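You operate a simulated robot arm through the tools that you are given. There is no shell and no other tool.

The job below is to be done with a simulated robot arm. You get a single attempt, and the scene is never put back.

## Task
Zip up the yellow case and lay it in the red tray.
Fine: Latch it in the cradle for the zip; leave the latch back.
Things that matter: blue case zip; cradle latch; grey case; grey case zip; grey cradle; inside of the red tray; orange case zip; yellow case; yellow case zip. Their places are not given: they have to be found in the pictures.

The check looks at the end state, three seconds after you hand in, the way a careful person would. Anything else that was tipped, shoved, dropped, spilled or broken makes it a failure.

## Robot
A 6-joint arm with a two-finger parallel gripper, fixed in place. Base frame: the origin is on the floor under the middle of its stand, x ahead of it, y to its left, z up. Readings come in m, rad, newtons and seconds.
It reaches about 1.313 m from its shoulder. Its first joint turns from -2.897 to 2.897 rad. Payload 3.43 kg.
Tool frame: the origin (TCP) lies between the finger pads and is the grasp point; the fingertips stand 0.034 m ahead of it; z points along the fingers, y is the line along which they close. Largest opening 0.128 m; finger width 0.024, thickness 0.012; the body of the gripper, 0.048 by 0.13 m, starts 0.096 m behind the TCP.
Orientation is that of the tool frame in the base frame, as a unit quaternion [x, y, z, w]. With the fingers straight down and closing along the base's y, the tool's x points along the base's -x, its y along +y and its z along -z.

## Interface
- The arm moves only by the tool send_rows. Its argument "moves" is a list of rows, each an object of numbers (a shift or turn left out is 0, a gripper value left out holds the last): "grip": the opening, from 0 (shut) to 1 (fully open); "x", "y", "z": the shift along the tool's x, y, z in units of 30 mm (1.0 is 30 mm); "wx", "wy", "wz": the turn, a rotation vector about the tool's x, y, z in units of 4 degrees (1.0 is 4 degrees). In form: [{"grip": .., "x": .., "y": .., "z": .., "wx": .., "wy": .., "wz": ..}, ...]. A call has 1 to 20 rows; each row shifts and turns the commanded pose from where the row before left it, along the tool's axes as they then stand. A call with a number of a shift or a turn outside -1 to 1 is refused whole. A row lasts 0.2 s, in which the tool goes at most 0.05 m and 0.15 rad; a call with a longer step from one row to the next is refused whole, and so is a gripper value outside its range. Where a pose cannot be reached the arm comes as near as it can. A force on the tool above 90 N (or 10 N above the force at the start of the call, whichever is more), or a blocked arm, ends the call early, and 0.2 s more pass. Each finger travels about 0.153 m/s and halts on what it meets, pressing with about 34 N; the grip force reading is that of the motor and also rises with nothing between the fingers. The clock runs only during rows and for 0.2 s after the last one: add rows that do not move to give the fingers time. It gives the time, the measured TCP pose, the force on the tool (base axes), the opening and the grip force at its end, in the units of the frame above (readings bear some noise), with the torque about the TCP (base axes, N m) and any sound that the robot's microphone picked up, and new pictures: "views" is both (left out), scene, wrist or none.
- Cameras (640 x 400 px; columns grow to the right, rows downward): "scene" is fixed at [0.4032, 0.499, 1.54]; the picture's right is [-0.82, -0.57, 0.00], its down [-0.46, 0.66, -0.59] and it looks along [0.34, -0.48, -0.81] (base axes); focal length 316 px, centre (320, 200). "wrist" rides on the gripper at [0.076, -0.011, -0.16] in the tool frame; the picture's right is [0.15, 0.99, 0.00], its down [-0.88, 0.13, -0.46] and it looks along [-0.45, 0.07, 0.89] (tool axes); focal length 234 px, centre (320, 200).
- measure_at(camera, pixels): there is no depth. For up to 12 entries [column, row, z] of the newest picture of that camera ("zoom" is the newest enlarged one), the place [x, y] in the base frame at which the ray of that pixel passes the height z, good to about 0.003 m. It takes no simulated time.
- enlarge(camera, box): a new picture of the part [left, top, right, bottom] of that camera's present view, enlarged. It takes no simulated time.
- sign_off(): hands the job in; it is judged then, once.

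Unless the task says otherwise, let go and move clear before handing in.

The tools are called after "Call:" by a JSON object that holds its "api" and its "payload". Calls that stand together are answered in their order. send_rows: Moves the arm, as the interface text tells. Its arguments: {"type":"object","properties":{"moves":{"type":"array","items":{"type":"object","properties":{"grip":{"type":"number"},"x":{"type":"number"},"y":{"type":"number"},"z":{"type":"number"},"wx":{"type":"number"},"wy":{"type":"number"},"wz":{"type":"number"}}}},"views":{"type":"string","enum":["both","scene","wrist","none"]}},"required":["moves"]} The other tools are called the same way: measure_at (camera, pixels) gives the place at which the rays of pixels pass given heights; enlarge (camera, box) takes an enlarged picture of a part of a camera's view; sign_off () hands the job in.

At the start:

```text
time: 0.0
tcp_pos: [0.5583, 0.1285, 1.0816]
tcp_rot: [0.0, 1.0, 0.001, 0.0]
ft_force: [-0.2, -0.8, -0.7]
torque: [-0.02, 0.03, -0.03]
opening: 0.1282
grasp_force: 0.1
```

scene: 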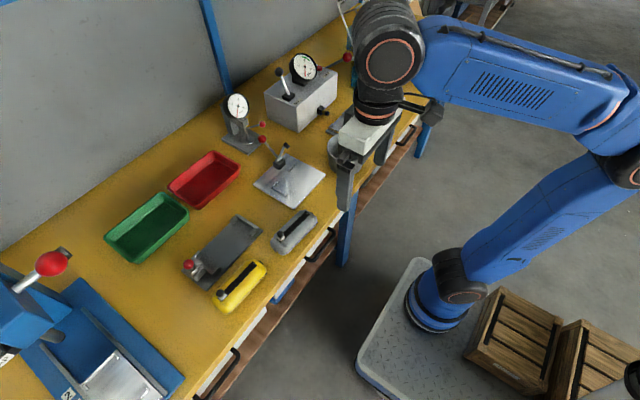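
wrist: 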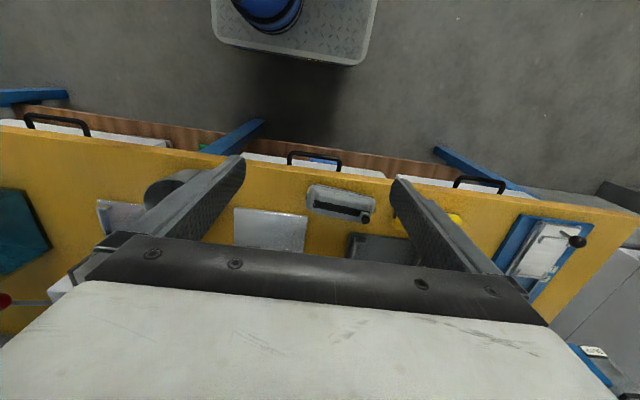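

The scene picture shows the yellow case at about (240,287), the grey cradle at (225,250) with a red-knobbed latch at (190,266), a grey case at (293,232), and the red tray at (203,180). I'll enlarge these regions first.

Call:
{"api": "enlarge", "payload": {"camera": "scene", "box": [160, 190, 340, 320]}}

Call:
{"api": "enlarge", "payload": {"camera": "scene", "box": [90, 130, 250, 270]}}

Call:
{"api": "enlarge", "payload": {"camera": "wrist", "box": [220, 150, 500, 290]}}

```text
3.08 times, centred on (250, 255) of scene
```

zoom: 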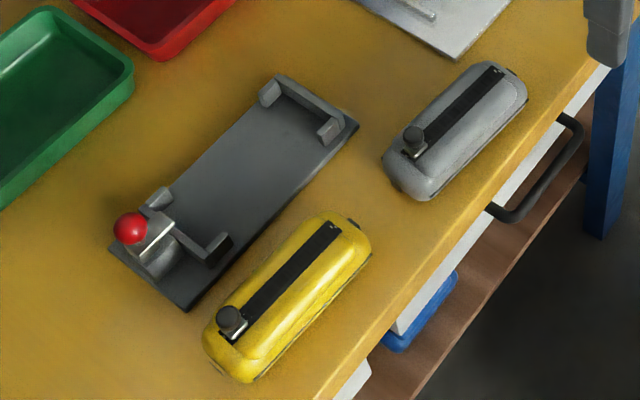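

```text
2.86 times, centred on (170, 200) of scene
```

zoom: 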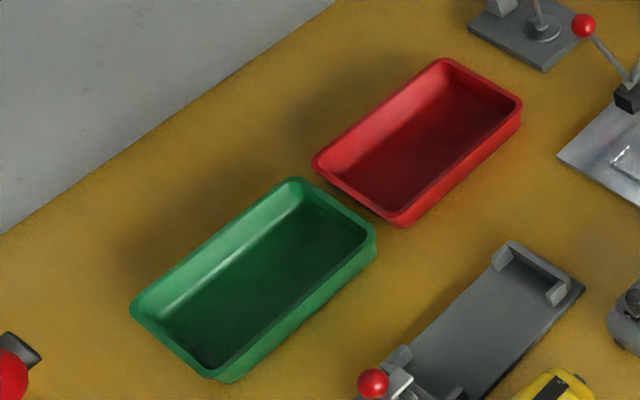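

```text
2.29 times, centred on (360, 220) of wrist
```

zoom: 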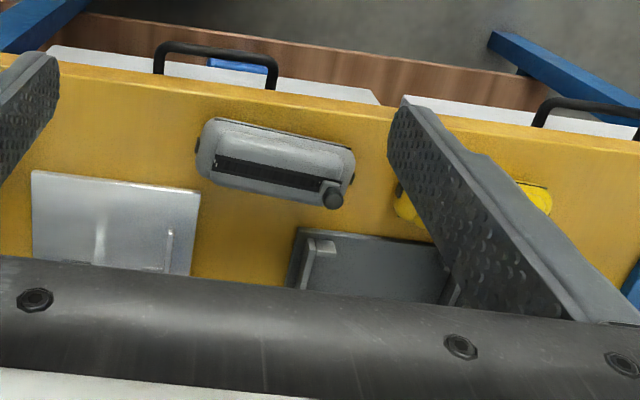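

The grey case's slider knob shows at scene (280,234) and wrist (365,219), so I can triangulate the table height from the two cameras.

Call:
{"api": "measure_at", "payload": {"camera": "scene", "pixels": [[280.2, 233.9, 0.7], [280.2, 233.9, 0.8], [280.2, 233.9, 0.9], [280.2, 233.9, 1.0], [236, 217, 0.7], [236, 217, 0.9]]}}

Call:
{"api": "measure_at", "payload": {"camera": "wrist", "pixels": [[365.2, 219.1, 0.7], [365.2, 219.1, 0.8], [365.2, 219.1, 0.9], [365.2, 219.1, 1.0]]}}

```text
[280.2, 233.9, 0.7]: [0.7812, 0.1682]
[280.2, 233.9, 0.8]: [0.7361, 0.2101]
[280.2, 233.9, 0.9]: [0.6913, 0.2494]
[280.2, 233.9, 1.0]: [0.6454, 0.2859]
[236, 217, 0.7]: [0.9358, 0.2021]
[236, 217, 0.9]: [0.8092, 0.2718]
```

```text
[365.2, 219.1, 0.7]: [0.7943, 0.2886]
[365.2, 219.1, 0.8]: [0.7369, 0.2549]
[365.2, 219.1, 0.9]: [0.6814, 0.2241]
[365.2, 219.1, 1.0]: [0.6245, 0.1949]
```

The knob top triangulates to about (0.704, 0.235, 0.864). I'll measure rough positions of the yellow case, cradle and trays, then move the arm for a better wrist view.

Call:
{"api": "measure_at", "payload": {"camera": "scene", "pixels": [[240, 287, 0.85], [222, 296, 0.86], [258, 265, 0.85], [215, 305, 0.84], [190, 266, 0.88], [225, 250, 0.82], [203, 180, 0.82], [148, 226, 0.82], [255, 228, 0.82], [204, 290, 0.8]]}}

Call:
{"api": "send_rows", "payload": {"moves": [{"y": 1, "x": 0.4}, {"y": 1, "x": 0.4}, {"y": 1, "x": 0.4}, {"y": 1, "x": 0.4}, {"y": 1, "x": 0.4}, {"y": 1, "x": 0.4}, {"y": 0.5}, {}]}}

```text
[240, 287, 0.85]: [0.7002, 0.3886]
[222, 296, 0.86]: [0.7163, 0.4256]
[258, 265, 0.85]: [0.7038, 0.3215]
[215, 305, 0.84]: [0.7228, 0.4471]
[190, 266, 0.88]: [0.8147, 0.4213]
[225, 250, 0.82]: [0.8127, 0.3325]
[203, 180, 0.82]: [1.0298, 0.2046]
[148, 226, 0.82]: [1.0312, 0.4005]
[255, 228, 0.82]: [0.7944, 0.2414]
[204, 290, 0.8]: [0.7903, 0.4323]
```

```text
time: 1.8
tcp_pos: [0.4868, 0.3221, 1.082]
tcp_rot: [0.001, 1.0, 0.0, 0.0]
ft_force: [0.1, -0.3, 0.2]
torque: [-0.01, 0.01, 0.01]
opening: 0.1279
grasp_force: 0.1
```

scene: 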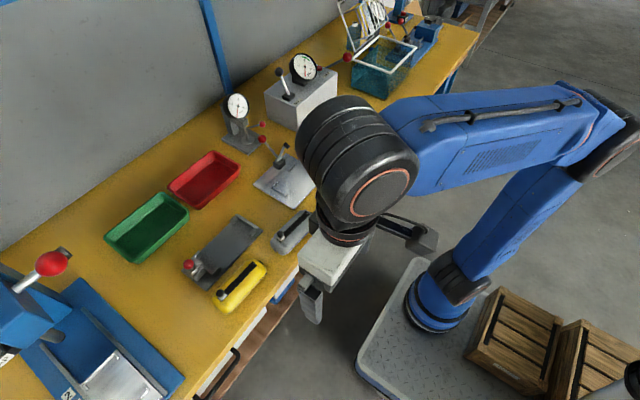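
wrist: 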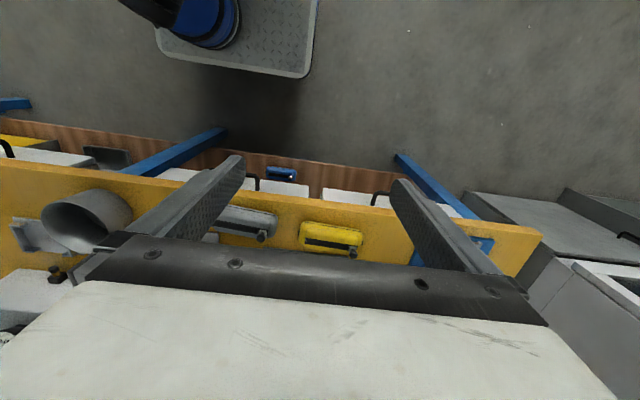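

The yellow case is in the wrist view at (330,238), and a blue case sits low in a drawer at (281,174). I'll move forward for a fuller view of the cradle.

Call:
{"api": "send_rows", "payload": {"moves": [{"x": -1, "y": 0.3}, {"x": -1, "y": 0.3}, {"x": -1, "y": 0.2}, {"x": -1}, {"x": -1}, {"x": -0.5}, {}]}}

```text
time: 3.4
tcp_pos: [0.6513, 0.3481, 1.0817]
tcp_rot: [0.0, 1.0, 0.001, 0.0]
ft_force: [-0.4, 0.2, 0.5]
torque: [-0.01, 0.01, 0.03]
opening: 0.1279
grasp_force: 0.1
```

scene: 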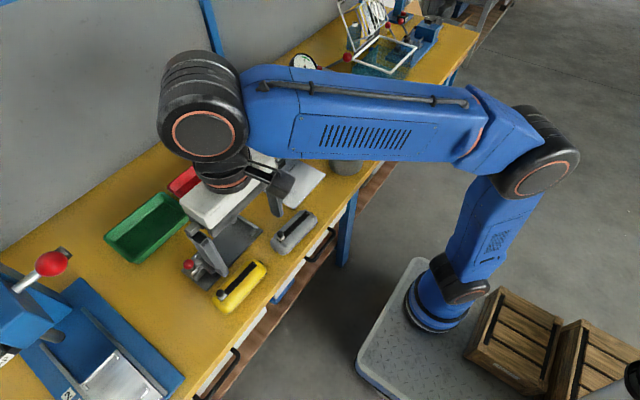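
wrist: 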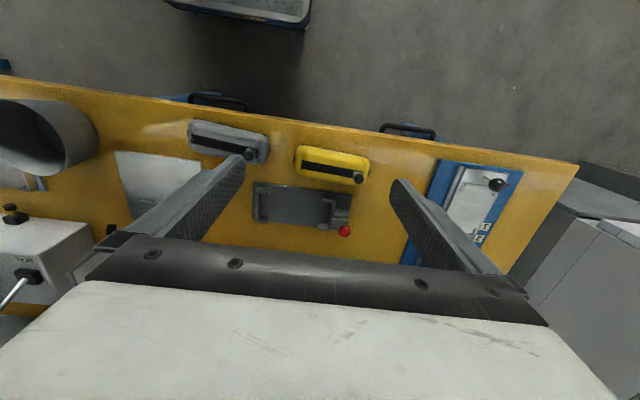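

Call:
{"api": "enlarge", "payload": {"camera": "wrist", "box": [235, 130, 395, 250]}}

Call:
{"api": "enlarge", "payload": {"camera": "scene", "box": [170, 220, 280, 320]}}

```text
3.33 times, centred on (315, 190) of wrist
```

zoom: 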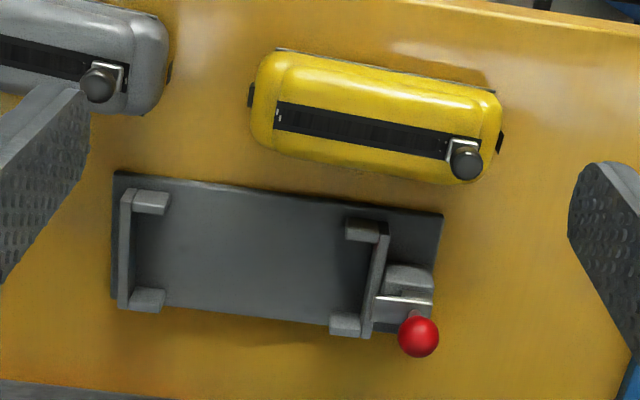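

```text
4.00 times, centred on (225, 270) of scene
```

zoom: 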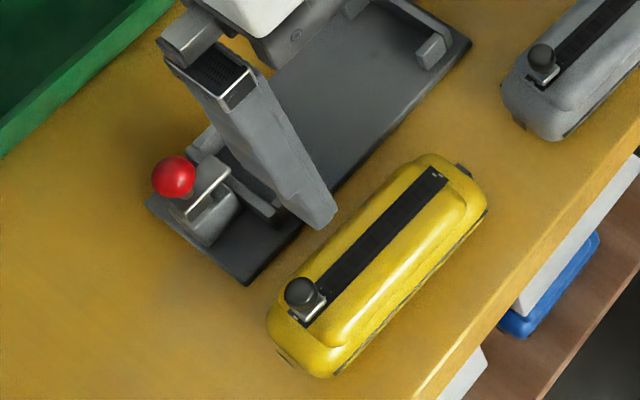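

The wrist zoom shows the cradle with end stops, the latch with its red ball at (418,336) in the zoom, and the yellow case with its slider knob at (466,162). I'll triangulate key points in both cameras.

Call:
{"api": "measure_at", "payload": {"camera": "wrist", "pixels": [[344.4, 230.8, 0.8], [344.4, 230.8, 0.9], [358.8, 178.6, 0.82], [358.8, 178.6, 0.9], [367.5, 253.5, 0.8], [348, 254, 0.8]]}}

Call:
{"api": "measure_at", "payload": {"camera": "scene", "pixels": [[188.25, 264, 0.8], [188.25, 264, 0.9], [220.2, 293, 0.82], [220.2, 293, 0.9], [206.5, 291.5, 0.8], [206.5, 291.5, 0.84]]}}

```text
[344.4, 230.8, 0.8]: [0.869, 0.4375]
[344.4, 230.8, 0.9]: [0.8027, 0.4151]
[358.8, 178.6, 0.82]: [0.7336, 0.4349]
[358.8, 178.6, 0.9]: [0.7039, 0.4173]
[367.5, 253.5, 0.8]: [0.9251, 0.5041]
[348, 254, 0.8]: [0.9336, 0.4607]
```

```text
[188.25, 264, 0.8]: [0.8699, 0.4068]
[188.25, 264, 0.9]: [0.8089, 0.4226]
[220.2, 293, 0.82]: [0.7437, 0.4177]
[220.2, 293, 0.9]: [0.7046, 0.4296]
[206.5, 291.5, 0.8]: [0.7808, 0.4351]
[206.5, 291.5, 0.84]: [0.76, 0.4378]
```

Call:
{"api": "measure_at", "payload": {"camera": "wrist", "pixels": [[351.9, 193.9, 0.76], [351.9, 193.9, 0.84], [252.7, 181.6, 0.8], [252, 219, 0.8]]}}

Call:
{"api": "measure_at", "payload": {"camera": "scene", "pixels": [[206.75, 291, 0.76], [206.75, 291, 0.84], [262.5, 230, 0.8]]}}

```text
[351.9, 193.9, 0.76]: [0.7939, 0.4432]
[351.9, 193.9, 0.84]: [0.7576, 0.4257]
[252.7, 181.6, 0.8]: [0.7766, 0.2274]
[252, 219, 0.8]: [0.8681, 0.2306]
```

```text
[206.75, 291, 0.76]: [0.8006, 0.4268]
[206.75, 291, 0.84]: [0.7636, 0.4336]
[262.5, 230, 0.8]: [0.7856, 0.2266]
```

The cradle plate top is at about z 0.81, and the red ball is at (0.818,0.42,0.88). I'll lower the arm for a closer wrist look at the latch and case.

Call:
{"api": "send_rows", "payload": {"moves": [{"x": -0.5, "z": 1}, {"x": -0.5, "z": 1}, {"x": -0.5, "z": 1}, {"x": -0.3, "z": 0.5}, {}]}}

Call:
{"api": "enlarge", "payload": {"camera": "wrist", "box": [220, 110, 440, 250]}}

```text
time: 4.6
tcp_pos: [0.7049, 0.3463, 0.9759]
tcp_rot: [0.001, 1.0, 0.0, 0.001]
ft_force: [0.0, 0.1, 0.0]
torque: [0.0, -0.01, -0.02]
opening: 0.128
grasp_force: 0.2
```

scene: 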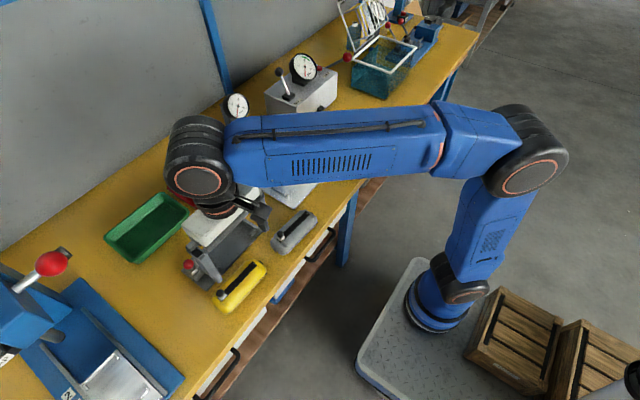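
wrist: 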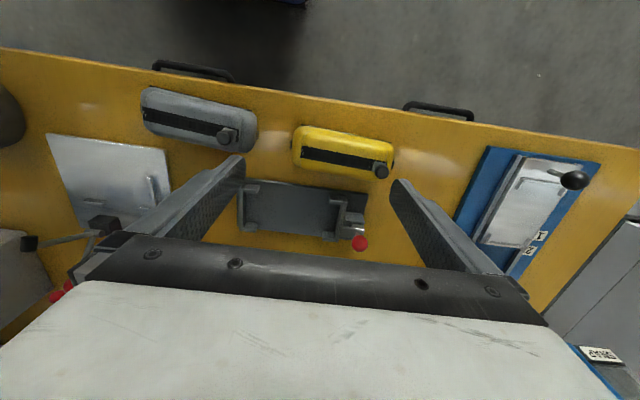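

```text
2.86 times, centred on (330, 180) of wrist
```

zoom: 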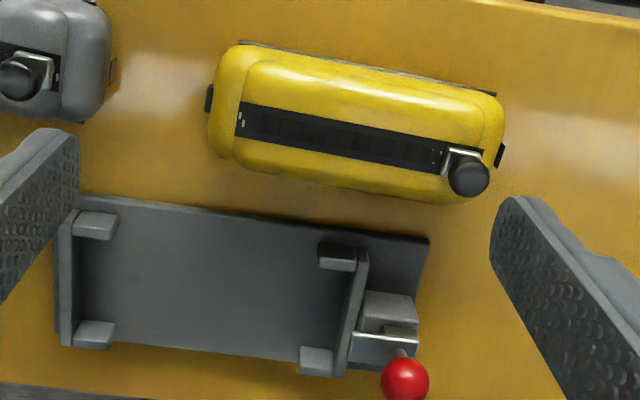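

Call:
{"api": "enlarge", "payload": {"camera": "wrist", "box": [285, 115, 405, 190]}}

Call:
{"api": "enlarge", "payload": {"camera": "wrist", "box": [315, 180, 395, 255]}}

Call:
{"api": "enlarge", "payload": {"camera": "wrist", "box": [130, 80, 265, 160]}}

Call:
{"api": "enlarge", "payload": {"camera": "scene", "box": [175, 245, 265, 305]}}

```text
5.33 times, centred on (345, 152) of wrist
```

zoom: 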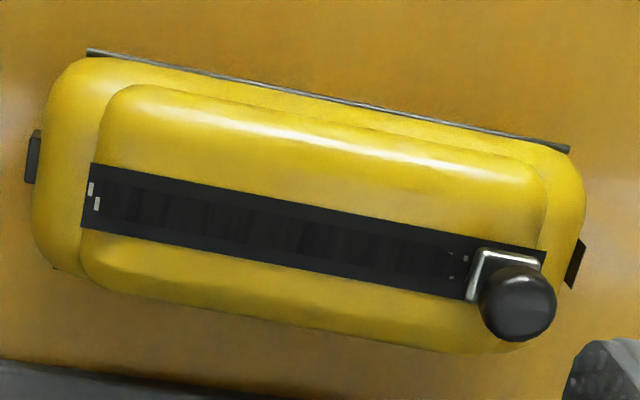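

```text
5.33 times, centred on (355, 218) of wrist
```

zoom: 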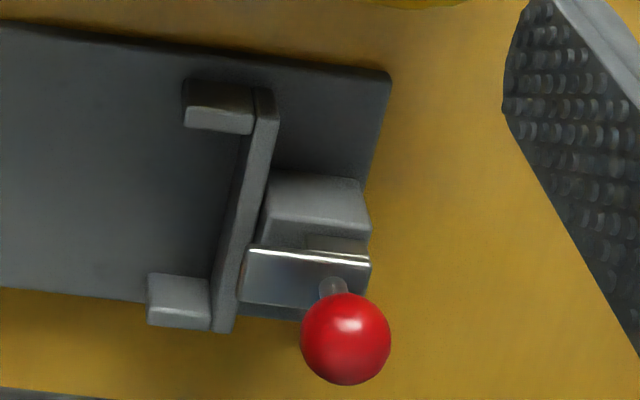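

```text
4.74 times, centred on (198, 120) of wrist
```

zoom: 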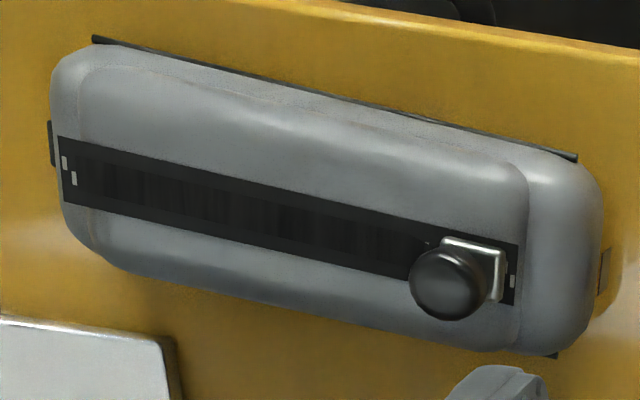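

```text
6.67 times, centred on (220, 275) of scene
```

zoom: 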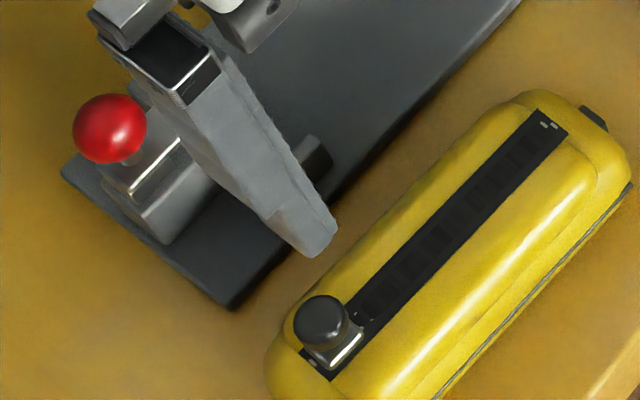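

The two metal stops at the low-y end of the zip strip mark the closing end, and the slider now sits at the +y (open) end. I'll move closer to see the latch mechanism.

Call:
{"api": "send_rows", "payload": {"moves": [{"x": -0.7, "y": 0.7}, {"x": -0.7, "y": 0.7}, {"x": -0.5, "y": 0.6, "z": 0.4}, {"z": 0.4}, {}], "views": "wrist"}}

Call:
{"api": "enlarge", "payload": {"camera": "wrist", "box": [235, 130, 395, 240]}}

```text
time: 5.8
tcp_pos: [0.7616, 0.4072, 0.9523]
tcp_rot: [0.0, 1.0, 0.0, 0.001]
ft_force: [0.2, 0.1, 0.0]
torque: [0.0, 0.0, 0.01]
opening: 0.1279
grasp_force: 0.0
```

wrist: 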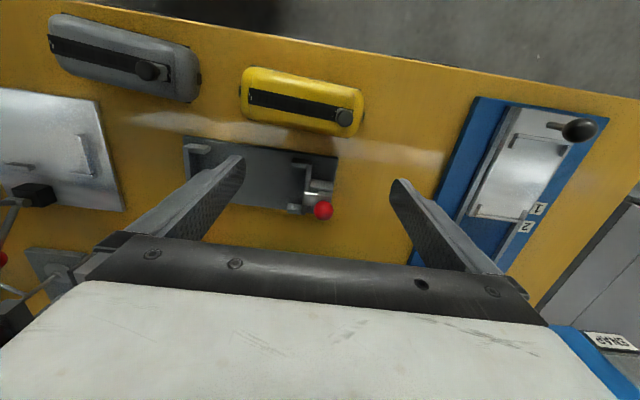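

```text
3.64 times, centred on (315, 185) of wrist
```

zoom: 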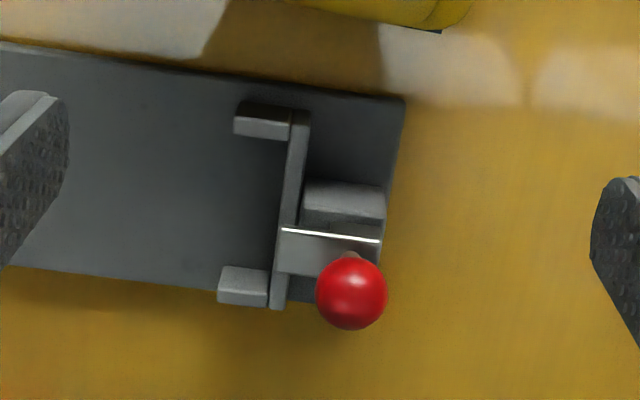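

The latch at zoom (330,245) looks like a hinged plate with the ball on a rod, leaning toward +x. I'll back off and tilt the gripper forward for a lower-angle look.

Call:
{"api": "send_rows", "payload": {"moves": [{"x": 1, "z": -0.3}, {"x": 1}, {"wy": -1}, {"wy": -1}, {"wy": -1}, {"wy": -1}, {"wy": -1}, {"wy": -1}, {"wy": -1}, {"wy": -1}, {}], "views": "both"}}

Call:
{"api": "enlarge", "payload": {"camera": "wrist", "box": [235, 130, 395, 240]}}

```text
time: 8.2
tcp_pos: [0.7036, 0.4076, 0.9619]
tcp_rot: [0.0, 0.961, 0.0, 0.276]
ft_force: [0.0, 0.3, -1.0]
torque: [0.02, 0.02, 0.01]
opening: 0.1278
grasp_force: 0.1
```

scene: 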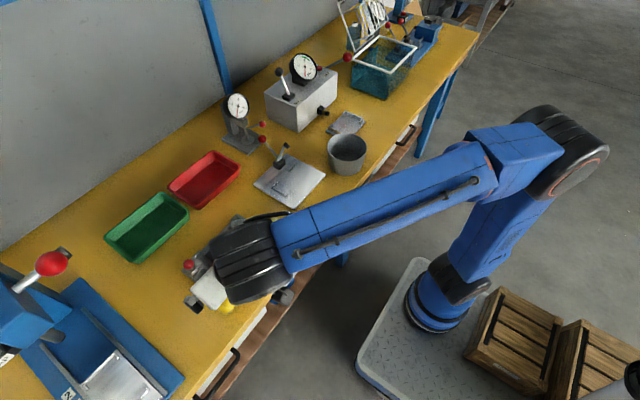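
wrist: 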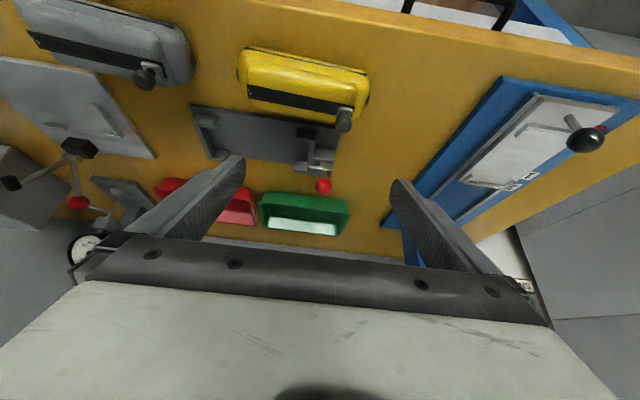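

```text
3.64 times, centred on (315, 185) of wrist
```

zoom: 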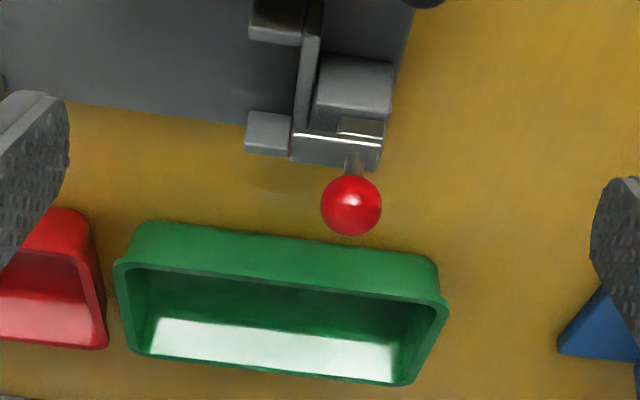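

The latch appears to be a rounded block with a plate and ball rod leaning to +x. I'll untilt, rise, and yaw 90° so the camera looks from the +y side, which is also the yaw needed for gripping the case across its width.

Call:
{"api": "send_rows", "payload": {"moves": [{"wy": 1}, {"wy": 1}, {"wy": 1}, {"wy": 1}, {"wy": 1}, {"wy": 1}, {"wy": 1}, {"wy": 1}, {"z": -1}, {"z": -1}, {"wz": 1}, {"wz": 1}, {"wz": 1}, {"wz": 1}, {"wz": 1}, {"wz": 1}, {"wz": 1}, {"wz": 1}, {"wz": 1}, {"wz": 1}], "views": "none"}}

Call:
{"api": "send_rows", "payload": {"moves": [{"wz": 1}, {"wz": 1}, {"wz": 1}, {"wz": 1}, {"wz": 1}, {"wz": 1}, {"wz": 1}, {"wz": 1}, {"wz": 1}, {"wz": 1}, {"wz": 1}, {"wz": 1}, {"wz": 0.5}, {}], "views": "both"}}

```text
time: 12.4
tcp_pos: [0.7025, 0.4067, 1.0219]
tcp_rot: [0.343, 0.939, 0.0, 0.0]
ft_force: [0.3, -0.8, -0.1]
torque: [-0.01, 0.0, 0.02]
opening: 0.128
grasp_force: 0.0
```

```text
time: 15.4
tcp_pos: [0.7035, 0.4061, 1.0216]
tcp_rot: [0.707, 0.707, -0.001, 0.0]
ft_force: [-0.5, -0.3, -0.9]
torque: [0.01, -0.04, -0.03]
opening: 0.1279
grasp_force: 0.1
```

scene: 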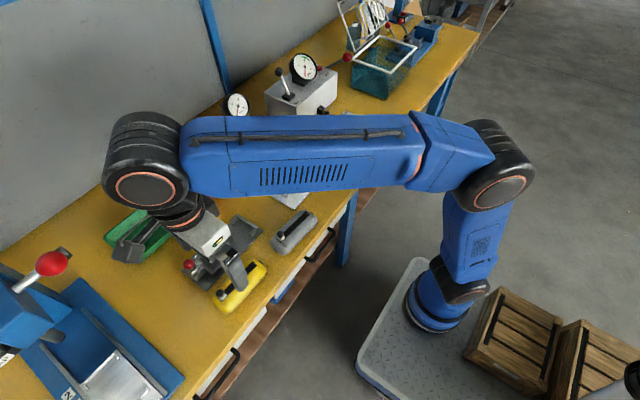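
wrist: 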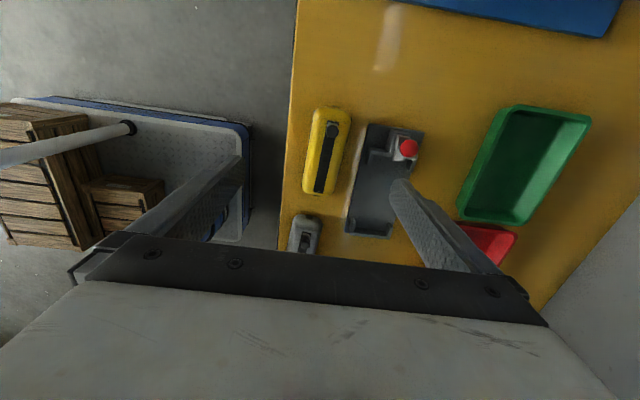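

Now the tool's x points along +y and tool y along +x, and the picture shows the latch at (405,147). I'll move to +y of the latch and tilt for a side-on view.

Call:
{"api": "send_rows", "payload": {"moves": [{"x": 0.9, "y": 0.7}, {"x": 0.9, "y": 0.7}, {"x": 0.9, "y": 0.7}, {"x": 0.9, "y": 0.7}, {"x": 0.5, "z": 0.5}, {"wy": -1, "z": 0.5}, {"wy": -1}, {"wy": -1}, {"wy": -1}, {"wy": -1}, {"wy": -1}, {"wy": -1}, {"wy": -1}, {}], "views": "wrist"}}

Call:
{"api": "enlarge", "payload": {"camera": "wrist", "box": [235, 100, 395, 240]}}

```text
time: 16.7
tcp_pos: [0.7901, 0.5185, 1.0187]
tcp_rot: [0.713, 0.702, -0.002, 0.007]
ft_force: [-3.4, -82.8, -0.5]
torque: [9.26, -0.36, -2.05]
opening: 0.1279
grasp_force: 0.0
stopped in row 6: the force on the tool passed its limit at 110 N (the readings are from after the stop); the commanded pose is now the measured one
```

wrist: 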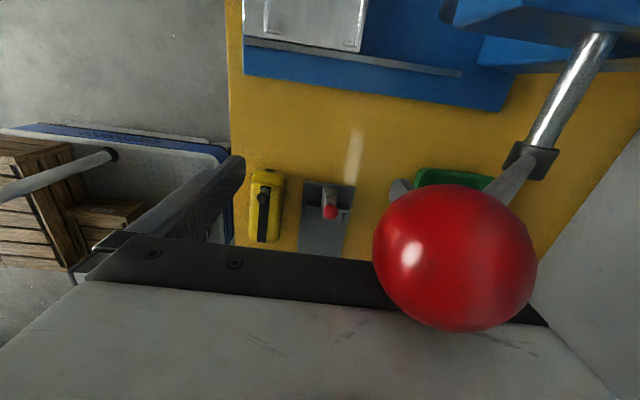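

```text
2.86 times, centred on (315, 170) of wrist
```

zoom: 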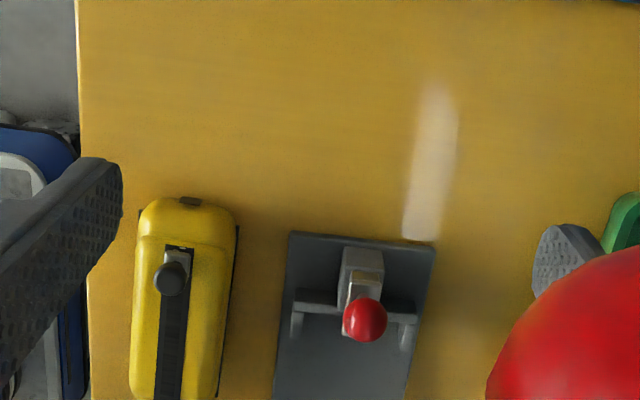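

The force reading (−83 N in y) and the large red ball at (455,258) show that the gripper ran into the lever of the blue press. I'll back straight off along −y now.

Call:
{"api": "send_rows", "payload": {"moves": [{"x": -0.5}, {"x": -1}, {"x": -1}, {"x": -1}, {}], "views": "both"}}

Call:
{"api": "enlarge", "payload": {"camera": "scene", "box": [0, 230, 120, 380]}}

```text
time: 17.9
tcp_pos: [0.786, 0.4185, 1.0134]
tcp_rot: [0.71, 0.704, -0.002, 0.005]
ft_force: [0.7, -0.4, 1.0]
torque: [0.04, 0.01, 0.01]
opening: 0.1277
grasp_force: 0.0
```

scene: 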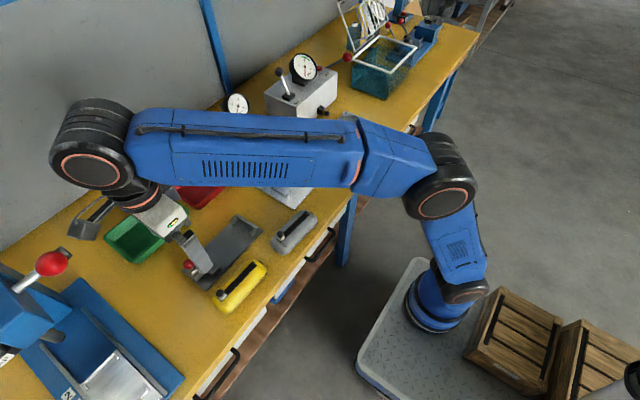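
wrist: 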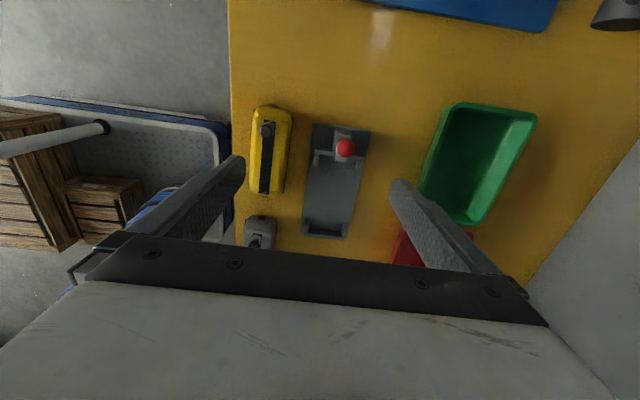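

```text
2.67 times, centred on (60, 305) of scene
```

zoom: 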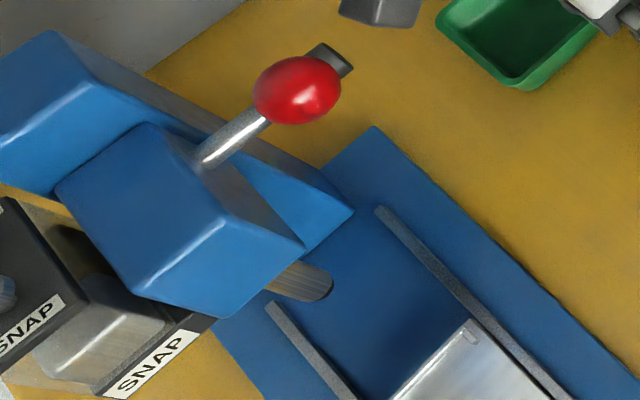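

The press lever's ball is still at (52,263), just as at the start, so the contact left it unmoved. I'll zoom in on the latch from this new angle.

Call:
{"api": "enlarge", "payload": {"camera": "wrist", "box": [290, 110, 390, 250]}}

Call:
{"api": "enlarge", "payload": {"camera": "wrist", "box": [310, 120, 370, 170]}}

```text
2.86 times, centred on (340, 180) of wrist
```

zoom: 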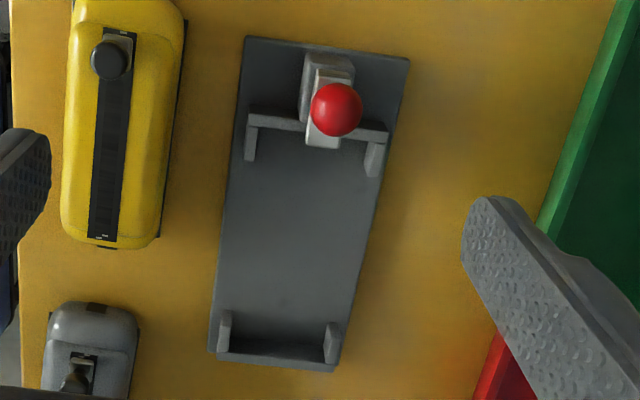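

```text
8.00 times, centred on (340, 145) of wrist
```

zoom: 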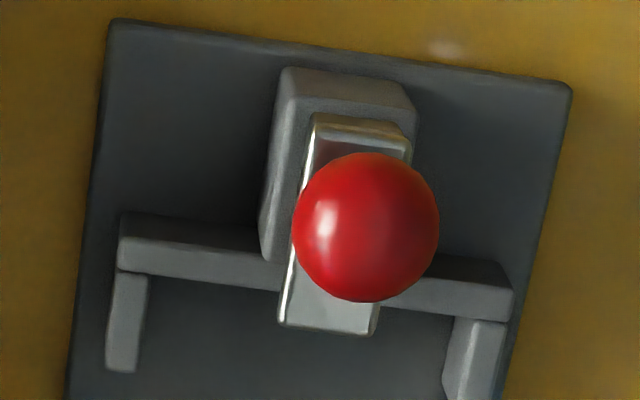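

This view shows a chrome bar on top of the block at zoom (345,220), running along y over the cradle's end wall with the ball on a stem above, like a sliding bolt. I'll measure its extents.

Call:
{"api": "measure_at", "payload": {"camera": "wrist", "pixels": [[339, 134.4, 0.86], [335, 160.6, 0.86], [346.9, 161.9, 0.86], [335.6, 128.5, 0.85], [351.9, 132.5, 0.85], [315, 146.9, 0.83], [364.4, 155.6, 0.83], [314.1, 122.5, 0.81], [371.5, 130.6, 0.81], [302.5, 234.5, 0.81], [345.5, 241, 0.81], [345.5, 148, 0.88]]}}

Call:
{"api": "measure_at", "payload": {"camera": "wrist", "pixels": [[378, 131, 0.86], [266, 130, 0.867], [262, 193, 0.85], [283, 196, 0.85], [252, 110, 0.84], [292, 110, 0.84], [302.5, 234.5, 0.81], [317, 230, 0.83], [356, 234, 0.83], [320, 155, 0.83]]}}

```text
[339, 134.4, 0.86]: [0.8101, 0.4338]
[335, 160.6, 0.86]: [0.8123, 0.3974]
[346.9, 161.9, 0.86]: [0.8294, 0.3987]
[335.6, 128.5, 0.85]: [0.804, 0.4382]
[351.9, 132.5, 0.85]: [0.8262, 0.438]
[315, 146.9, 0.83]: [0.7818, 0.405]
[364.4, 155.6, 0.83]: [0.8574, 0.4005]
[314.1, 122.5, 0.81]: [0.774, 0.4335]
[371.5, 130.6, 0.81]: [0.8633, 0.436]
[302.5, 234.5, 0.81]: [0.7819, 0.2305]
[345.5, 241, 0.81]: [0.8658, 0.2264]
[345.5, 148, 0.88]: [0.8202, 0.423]
```

```text
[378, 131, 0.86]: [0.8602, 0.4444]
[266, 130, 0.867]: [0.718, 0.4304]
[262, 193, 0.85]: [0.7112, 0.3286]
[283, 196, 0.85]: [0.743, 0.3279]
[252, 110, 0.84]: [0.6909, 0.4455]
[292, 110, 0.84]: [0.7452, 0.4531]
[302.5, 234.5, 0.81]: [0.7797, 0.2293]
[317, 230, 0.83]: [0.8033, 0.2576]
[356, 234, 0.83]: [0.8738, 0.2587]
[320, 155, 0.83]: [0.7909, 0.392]
```

The bolt's bar spans about y 0.397–0.432 at z≈0.86, so its tip is flush with the wall's inner face and it's retracted, with the ball at (0.819, 0.421, 0.88). I'll level the tool and move over the yellow case to measure it.

Call:
{"api": "send_rows", "payload": {"moves": [{"wy": 0.14, "wx": 0.06, "wz": -0.12}, {"y": -0.8, "x": -0.4}, {"y": -0.8, "x": -0.4}, {"y": -0.65, "x": -0.3}, {"z": 0.5}, {}], "views": "both"}}

Call:
{"api": "enlarge", "payload": {"camera": "wrist", "box": [240, 90, 400, 240]}}

```text
time: 19.3
tcp_pos: [0.72, 0.3886, 0.9998]
tcp_rot: [0.707, 0.707, 0.0, 0.002]
ft_force: [0.3, -0.1, -0.6]
torque: [0.02, 0.01, 0.0]
opening: 0.1279
grasp_force: 0.1
```

scene: 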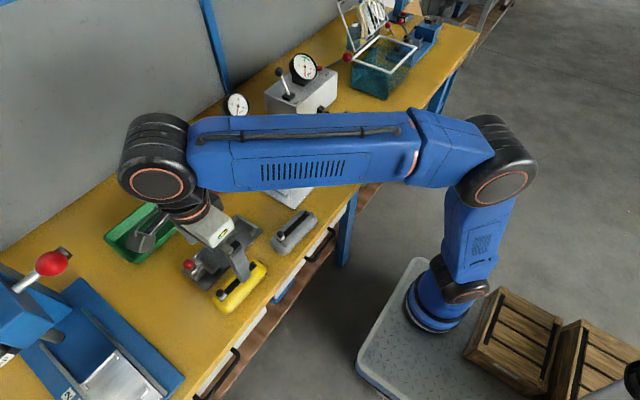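
wrist: 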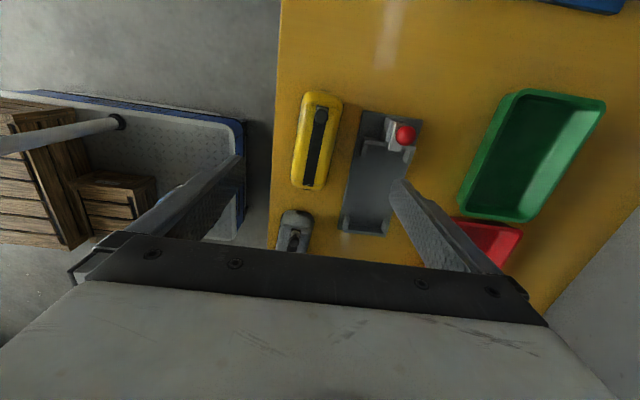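

```text
2.67 times, centred on (320, 165) of wrist
```

zoom: 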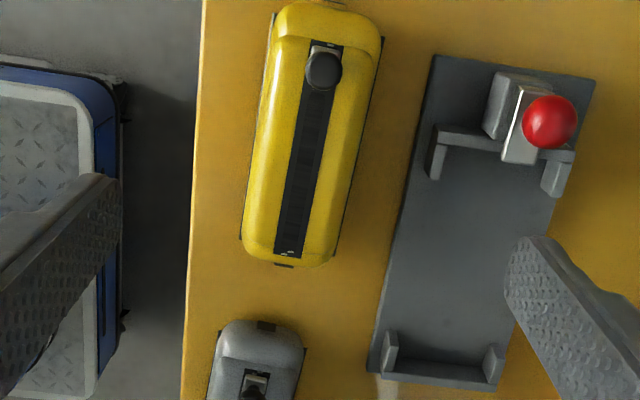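

Call:
{"api": "measure_at", "payload": {"camera": "zoom", "pixels": [[326, 45, 0.855], [289, 252, 0.855], [324, 72, 0.867], [275, 15, 0.805], [241, 237, 0.805], [383, 40, 0.805], [335, 255, 0.805], [330, 3, 0.83], [283, 266, 0.83], [244, 225, 0.83], [334, 240, 0.83], [378, 60, 0.83]]}}

Call:
{"api": "measure_at", "payload": {"camera": "zoom", "pixels": [[436, 135, 0.83], [575, 160, 0.83], [432, 178, 0.82], [553, 196, 0.82], [446, 150, 0.83], [547, 162, 0.83], [388, 330, 0.83], [497, 343, 0.83], [383, 375, 0.83], [398, 332, 0.83], [485, 344, 0.83], [398, 358, 0.81]]}}

```text
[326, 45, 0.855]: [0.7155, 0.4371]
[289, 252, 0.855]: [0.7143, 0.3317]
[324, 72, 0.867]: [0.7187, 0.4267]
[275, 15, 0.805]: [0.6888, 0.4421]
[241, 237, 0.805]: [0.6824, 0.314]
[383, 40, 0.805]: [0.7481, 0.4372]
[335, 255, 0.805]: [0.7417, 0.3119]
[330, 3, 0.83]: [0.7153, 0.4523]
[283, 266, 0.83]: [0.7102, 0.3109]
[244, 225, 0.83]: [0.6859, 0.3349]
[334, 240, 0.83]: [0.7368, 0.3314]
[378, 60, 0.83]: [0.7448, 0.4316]
```

```text
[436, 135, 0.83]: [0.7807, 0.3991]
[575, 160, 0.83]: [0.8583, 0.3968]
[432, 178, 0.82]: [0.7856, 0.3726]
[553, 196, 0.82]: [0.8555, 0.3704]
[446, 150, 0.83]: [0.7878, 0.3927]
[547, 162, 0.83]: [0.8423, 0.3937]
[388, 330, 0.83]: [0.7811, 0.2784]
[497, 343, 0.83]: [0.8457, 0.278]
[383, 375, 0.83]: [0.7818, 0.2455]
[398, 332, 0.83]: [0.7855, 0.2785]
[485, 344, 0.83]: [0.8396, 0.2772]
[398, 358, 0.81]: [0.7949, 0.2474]
```

The case is about 0.13 m long and 0.055 m wide, centred near (0.715, 0.381) and rotated about 2–3°. I'll view the cradle from directly above for accurate geometry, staying clear of the press lever's ball at about (0.84,0.557,1.12).

Call:
{"api": "send_rows", "payload": {"moves": [{"y": 0.8}, {"y": 0.8}, {"y": 0.8}, {"y": 0.8}, {"x": -0.1, "z": 0.5}, {}], "views": "wrist"}}

Call:
{"api": "enlarge", "payload": {"camera": "wrist", "box": [250, 100, 390, 240]}}

Call:
{"api": "measure_at", "payload": {"camera": "zoom", "pixels": [[320, 200, 0.81]]}}

```text
time: 20.7
tcp_pos: [0.816, 0.3833, 0.984]
tcp_rot: [0.707, 0.707, 0.0, 0.001]
ft_force: [0.5, -0.2, -0.3]
torque: [0.0, -0.03, 0.0]
opening: 0.1279
grasp_force: 0.0
```

wrist: 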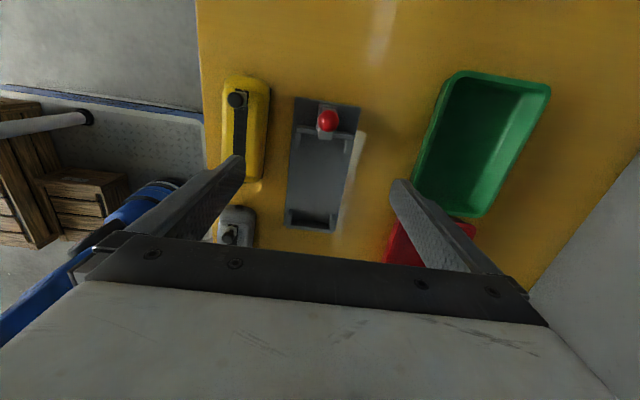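

```text
2.86 times, centred on (320, 170) of wrist
```

zoom: 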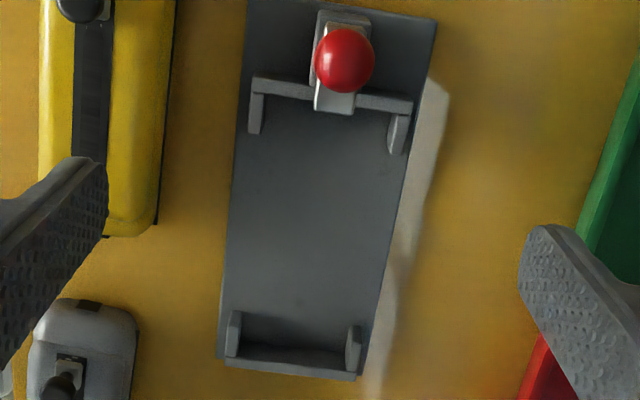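

```text
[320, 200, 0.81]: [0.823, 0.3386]
```

Call:
{"api": "measure_at", "payload": {"camera": "zoom", "pixels": [[437, 18, 0.81], [217, 358, 0.81], [358, 380, 0.81], [262, 97, 0.835], [263, 132, 0.81], [388, 114, 0.835], [388, 150, 0.81], [241, 314, 0.835], [240, 350, 0.81], [347, 327, 0.835], [345, 366, 0.81], [250, 2, 0.81]]}}

Call:
{"api": "measure_at", "payload": {"camera": "zoom", "pixels": [[316, 88, 0.86], [316, 110, 0.86], [354, 115, 0.86], [325, 14, 0.85], [370, 18, 0.85], [344, 60, 0.885], [254, 78, 0.835], [413, 103, 0.835], [240, 344, 0.81], [347, 358, 0.81], [240, 360, 0.835], [348, 377, 0.835]]}}

Call:
{"api": "enlarge", "payload": {"camera": "wrist", "box": [285, 95, 370, 155]}}

Call:
{"api": "enlarge", "payload": {"camera": "wrist", "box": [275, 190, 360, 240]}}

```text
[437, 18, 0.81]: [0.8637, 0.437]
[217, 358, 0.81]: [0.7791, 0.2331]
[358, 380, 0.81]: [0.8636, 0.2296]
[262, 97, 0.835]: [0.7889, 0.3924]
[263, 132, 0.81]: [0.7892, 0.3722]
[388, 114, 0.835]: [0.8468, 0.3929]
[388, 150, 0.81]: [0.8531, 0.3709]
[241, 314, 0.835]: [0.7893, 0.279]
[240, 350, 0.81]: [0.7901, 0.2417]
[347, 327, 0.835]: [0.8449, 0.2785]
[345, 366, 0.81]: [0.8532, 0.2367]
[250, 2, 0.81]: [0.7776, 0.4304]
```

```text
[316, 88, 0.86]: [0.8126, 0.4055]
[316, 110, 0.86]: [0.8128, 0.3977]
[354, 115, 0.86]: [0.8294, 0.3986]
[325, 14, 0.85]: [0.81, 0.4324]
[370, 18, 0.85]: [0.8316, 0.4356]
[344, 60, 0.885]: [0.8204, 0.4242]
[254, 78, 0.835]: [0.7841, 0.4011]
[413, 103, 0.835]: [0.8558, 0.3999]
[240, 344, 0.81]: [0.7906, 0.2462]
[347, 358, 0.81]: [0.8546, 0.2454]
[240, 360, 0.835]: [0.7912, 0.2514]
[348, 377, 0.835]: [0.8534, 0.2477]
```

```text
6.67 times, centred on (328, 125) of wrist
```

zoom: 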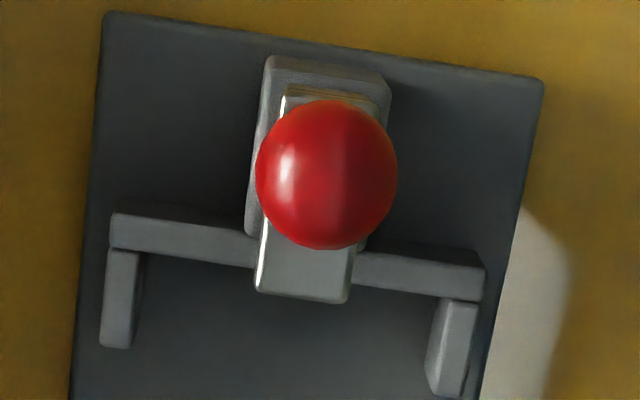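

```text
7.53 times, centred on (318, 215) of wrist
```

zoom: 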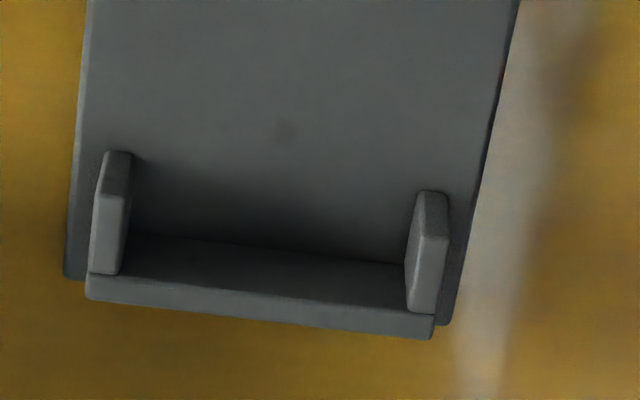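

The cradle's inside measures about y 0.246–0.391 and x 0.789–0.849 (centre ≈ (0.820,0.3185)), with the plate top at about z 0.805. I'll return over the yellow case, lower, to measure it accurately before grasping.

Call:
{"api": "send_rows", "payload": {"moves": [{"y": -0.9}, {"y": -0.9}, {"y": -0.9}, {"y": -0.7, "x": 0.5, "z": 0.4}, {"x": 0.5, "z": 0.6}, {}], "views": "wrist"}}

Call:
{"api": "enlarge", "payload": {"camera": "wrist", "box": [260, 90, 380, 240]}}

```text
time: 22.1
tcp_pos: [0.7129, 0.4145, 0.9568]
tcp_rot: [0.707, 0.707, -0.001, 0.001]
ft_force: [1.3, 0.0, -0.1]
torque: [-0.02, -0.03, -0.01]
opening: 0.1281
grasp_force: 0.0
```

wrist: 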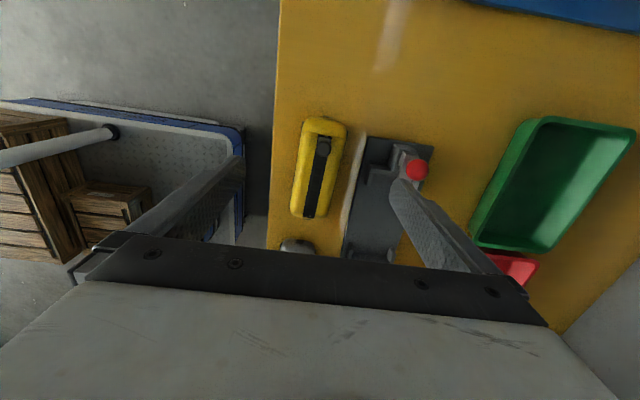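

```text
2.67 times, centred on (320, 165) of wrist
```

zoom: 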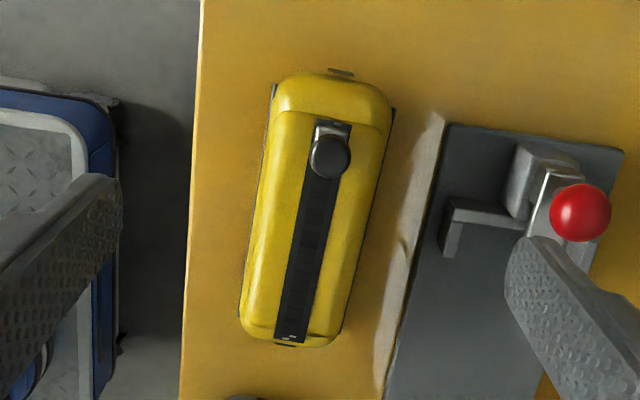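

Call:
{"api": "measure_at", "payload": {"camera": "zoom", "pixels": [[341, 72, 0.825], [285, 344, 0.825], [267, 130, 0.82], [242, 305, 0.82], [391, 130, 0.82], [347, 305, 0.82], [334, 125, 0.85], [290, 338, 0.85], [330, 157, 0.866], [333, 72, 0.82], [290, 347, 0.82]]}}

Call:
{"api": "enlarge", "payload": {"camera": "wrist", "box": [285, 110, 355, 170]}}

Call:
{"api": "enlarge", "payload": {"camera": "wrist", "box": [280, 170, 350, 230]}}

```text
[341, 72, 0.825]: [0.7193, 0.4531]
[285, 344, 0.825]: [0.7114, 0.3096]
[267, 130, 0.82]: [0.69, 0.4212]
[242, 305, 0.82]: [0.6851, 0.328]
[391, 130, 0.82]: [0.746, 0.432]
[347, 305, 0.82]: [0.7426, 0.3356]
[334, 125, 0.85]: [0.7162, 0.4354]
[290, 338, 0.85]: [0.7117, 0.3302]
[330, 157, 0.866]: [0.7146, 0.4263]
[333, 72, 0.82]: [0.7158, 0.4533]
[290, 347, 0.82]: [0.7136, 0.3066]
```

```text
6.67 times, centred on (320, 140) of wrist
```

zoom: 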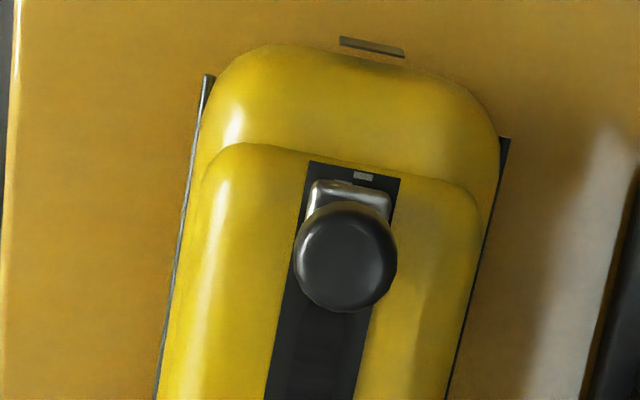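

```text
6.67 times, centred on (315, 200) of wrist
```

zoom: 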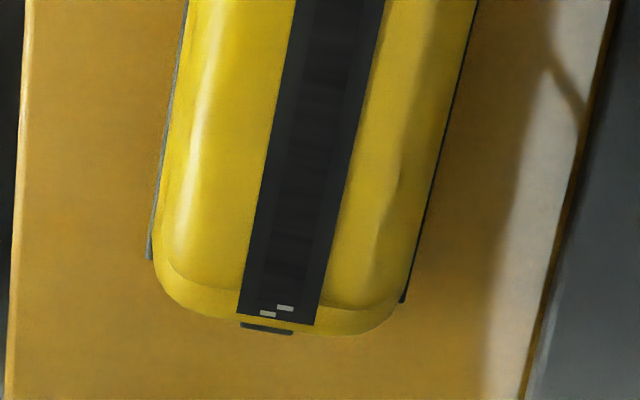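

The case's tabs are at about (0.719,0.453) and (0.711,0.310), giving a centre near (0.7155,0.381), 2.6° of rotation and 0.057 m width. I'll set the opening to 0.08 m, align, and descend part-way to check.

Call:
{"api": "send_rows", "payload": {"moves": [{"grip": 0.625, "x": -0.6, "y": 0.09}, {"x": -0.52, "wz": 0.65}, {"z": 0.9}, {"z": 0.9}, {}], "views": "both"}}

Call:
{"api": "enlarge", "payload": {"camera": "wrist", "box": [220, 90, 420, 250]}}

```text
time: 23.3
tcp_pos: [0.715, 0.3796, 0.901]
tcp_rot: [0.723, 0.691, 0.0, 0.001]
ft_force: [0.4, 0.4, -0.8]
torque: [0.02, 0.03, 0.0]
opening: 0.08
grasp_force: 0.1
```

scene: 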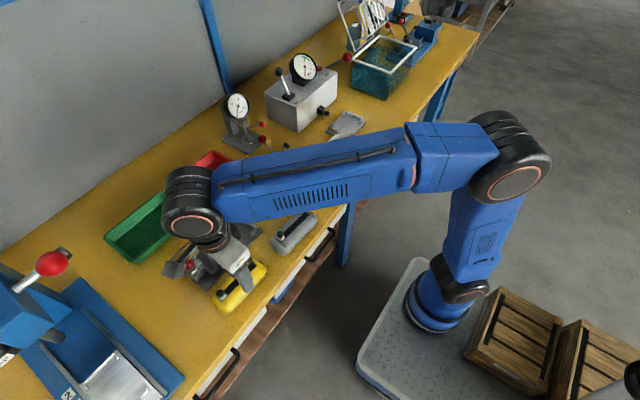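
wrist: 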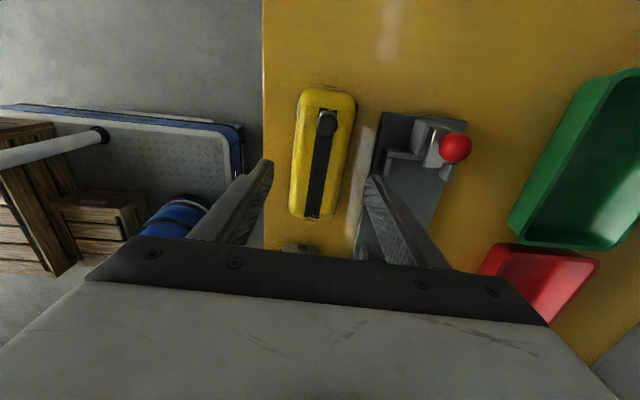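

```text
2.50 times, centred on (320, 170) of wrist
```

zoom: 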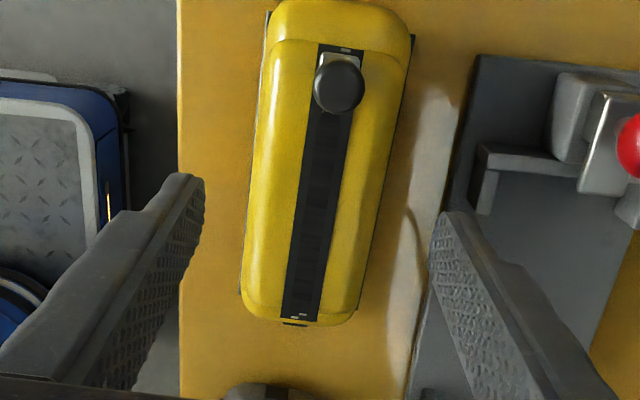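

The case is centred between the fingers (left finger tip at zoom (200,180), right at (440,215)). I'll descend to TCP z ≈ 0.845.

Call:
{"api": "send_rows", "payload": {"moves": [{"z": 0.8}, {"z": 0.7}, {"z": 0.35}, {}], "views": "wrist"}}

Call:
{"api": "enlarge", "payload": {"camera": "wrist", "box": [220, 90, 420, 250]}}

```text
time: 24.3
tcp_pos: [0.716, 0.3817, 0.8461]
tcp_rot: [0.723, 0.691, 0.001, 0.001]
ft_force: [-0.2, -0.4, -0.4]
torque: [-0.01, 0.0, -0.02]
opening: 0.0803
grasp_force: 0.1
```

wrist: 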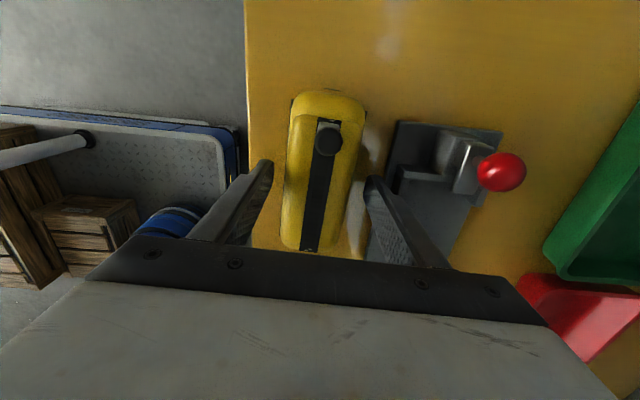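

```text
2.50 times, centred on (320, 170) of wrist
```

zoom: 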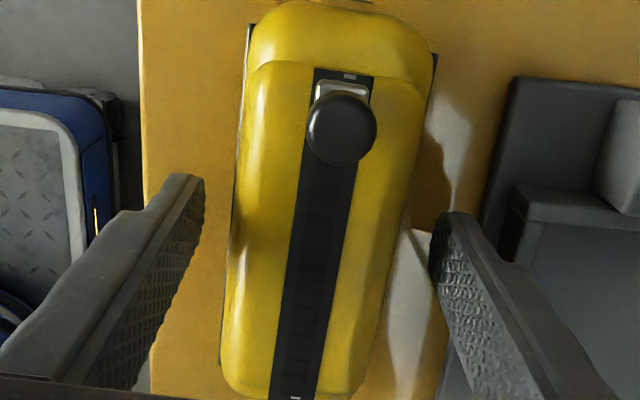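

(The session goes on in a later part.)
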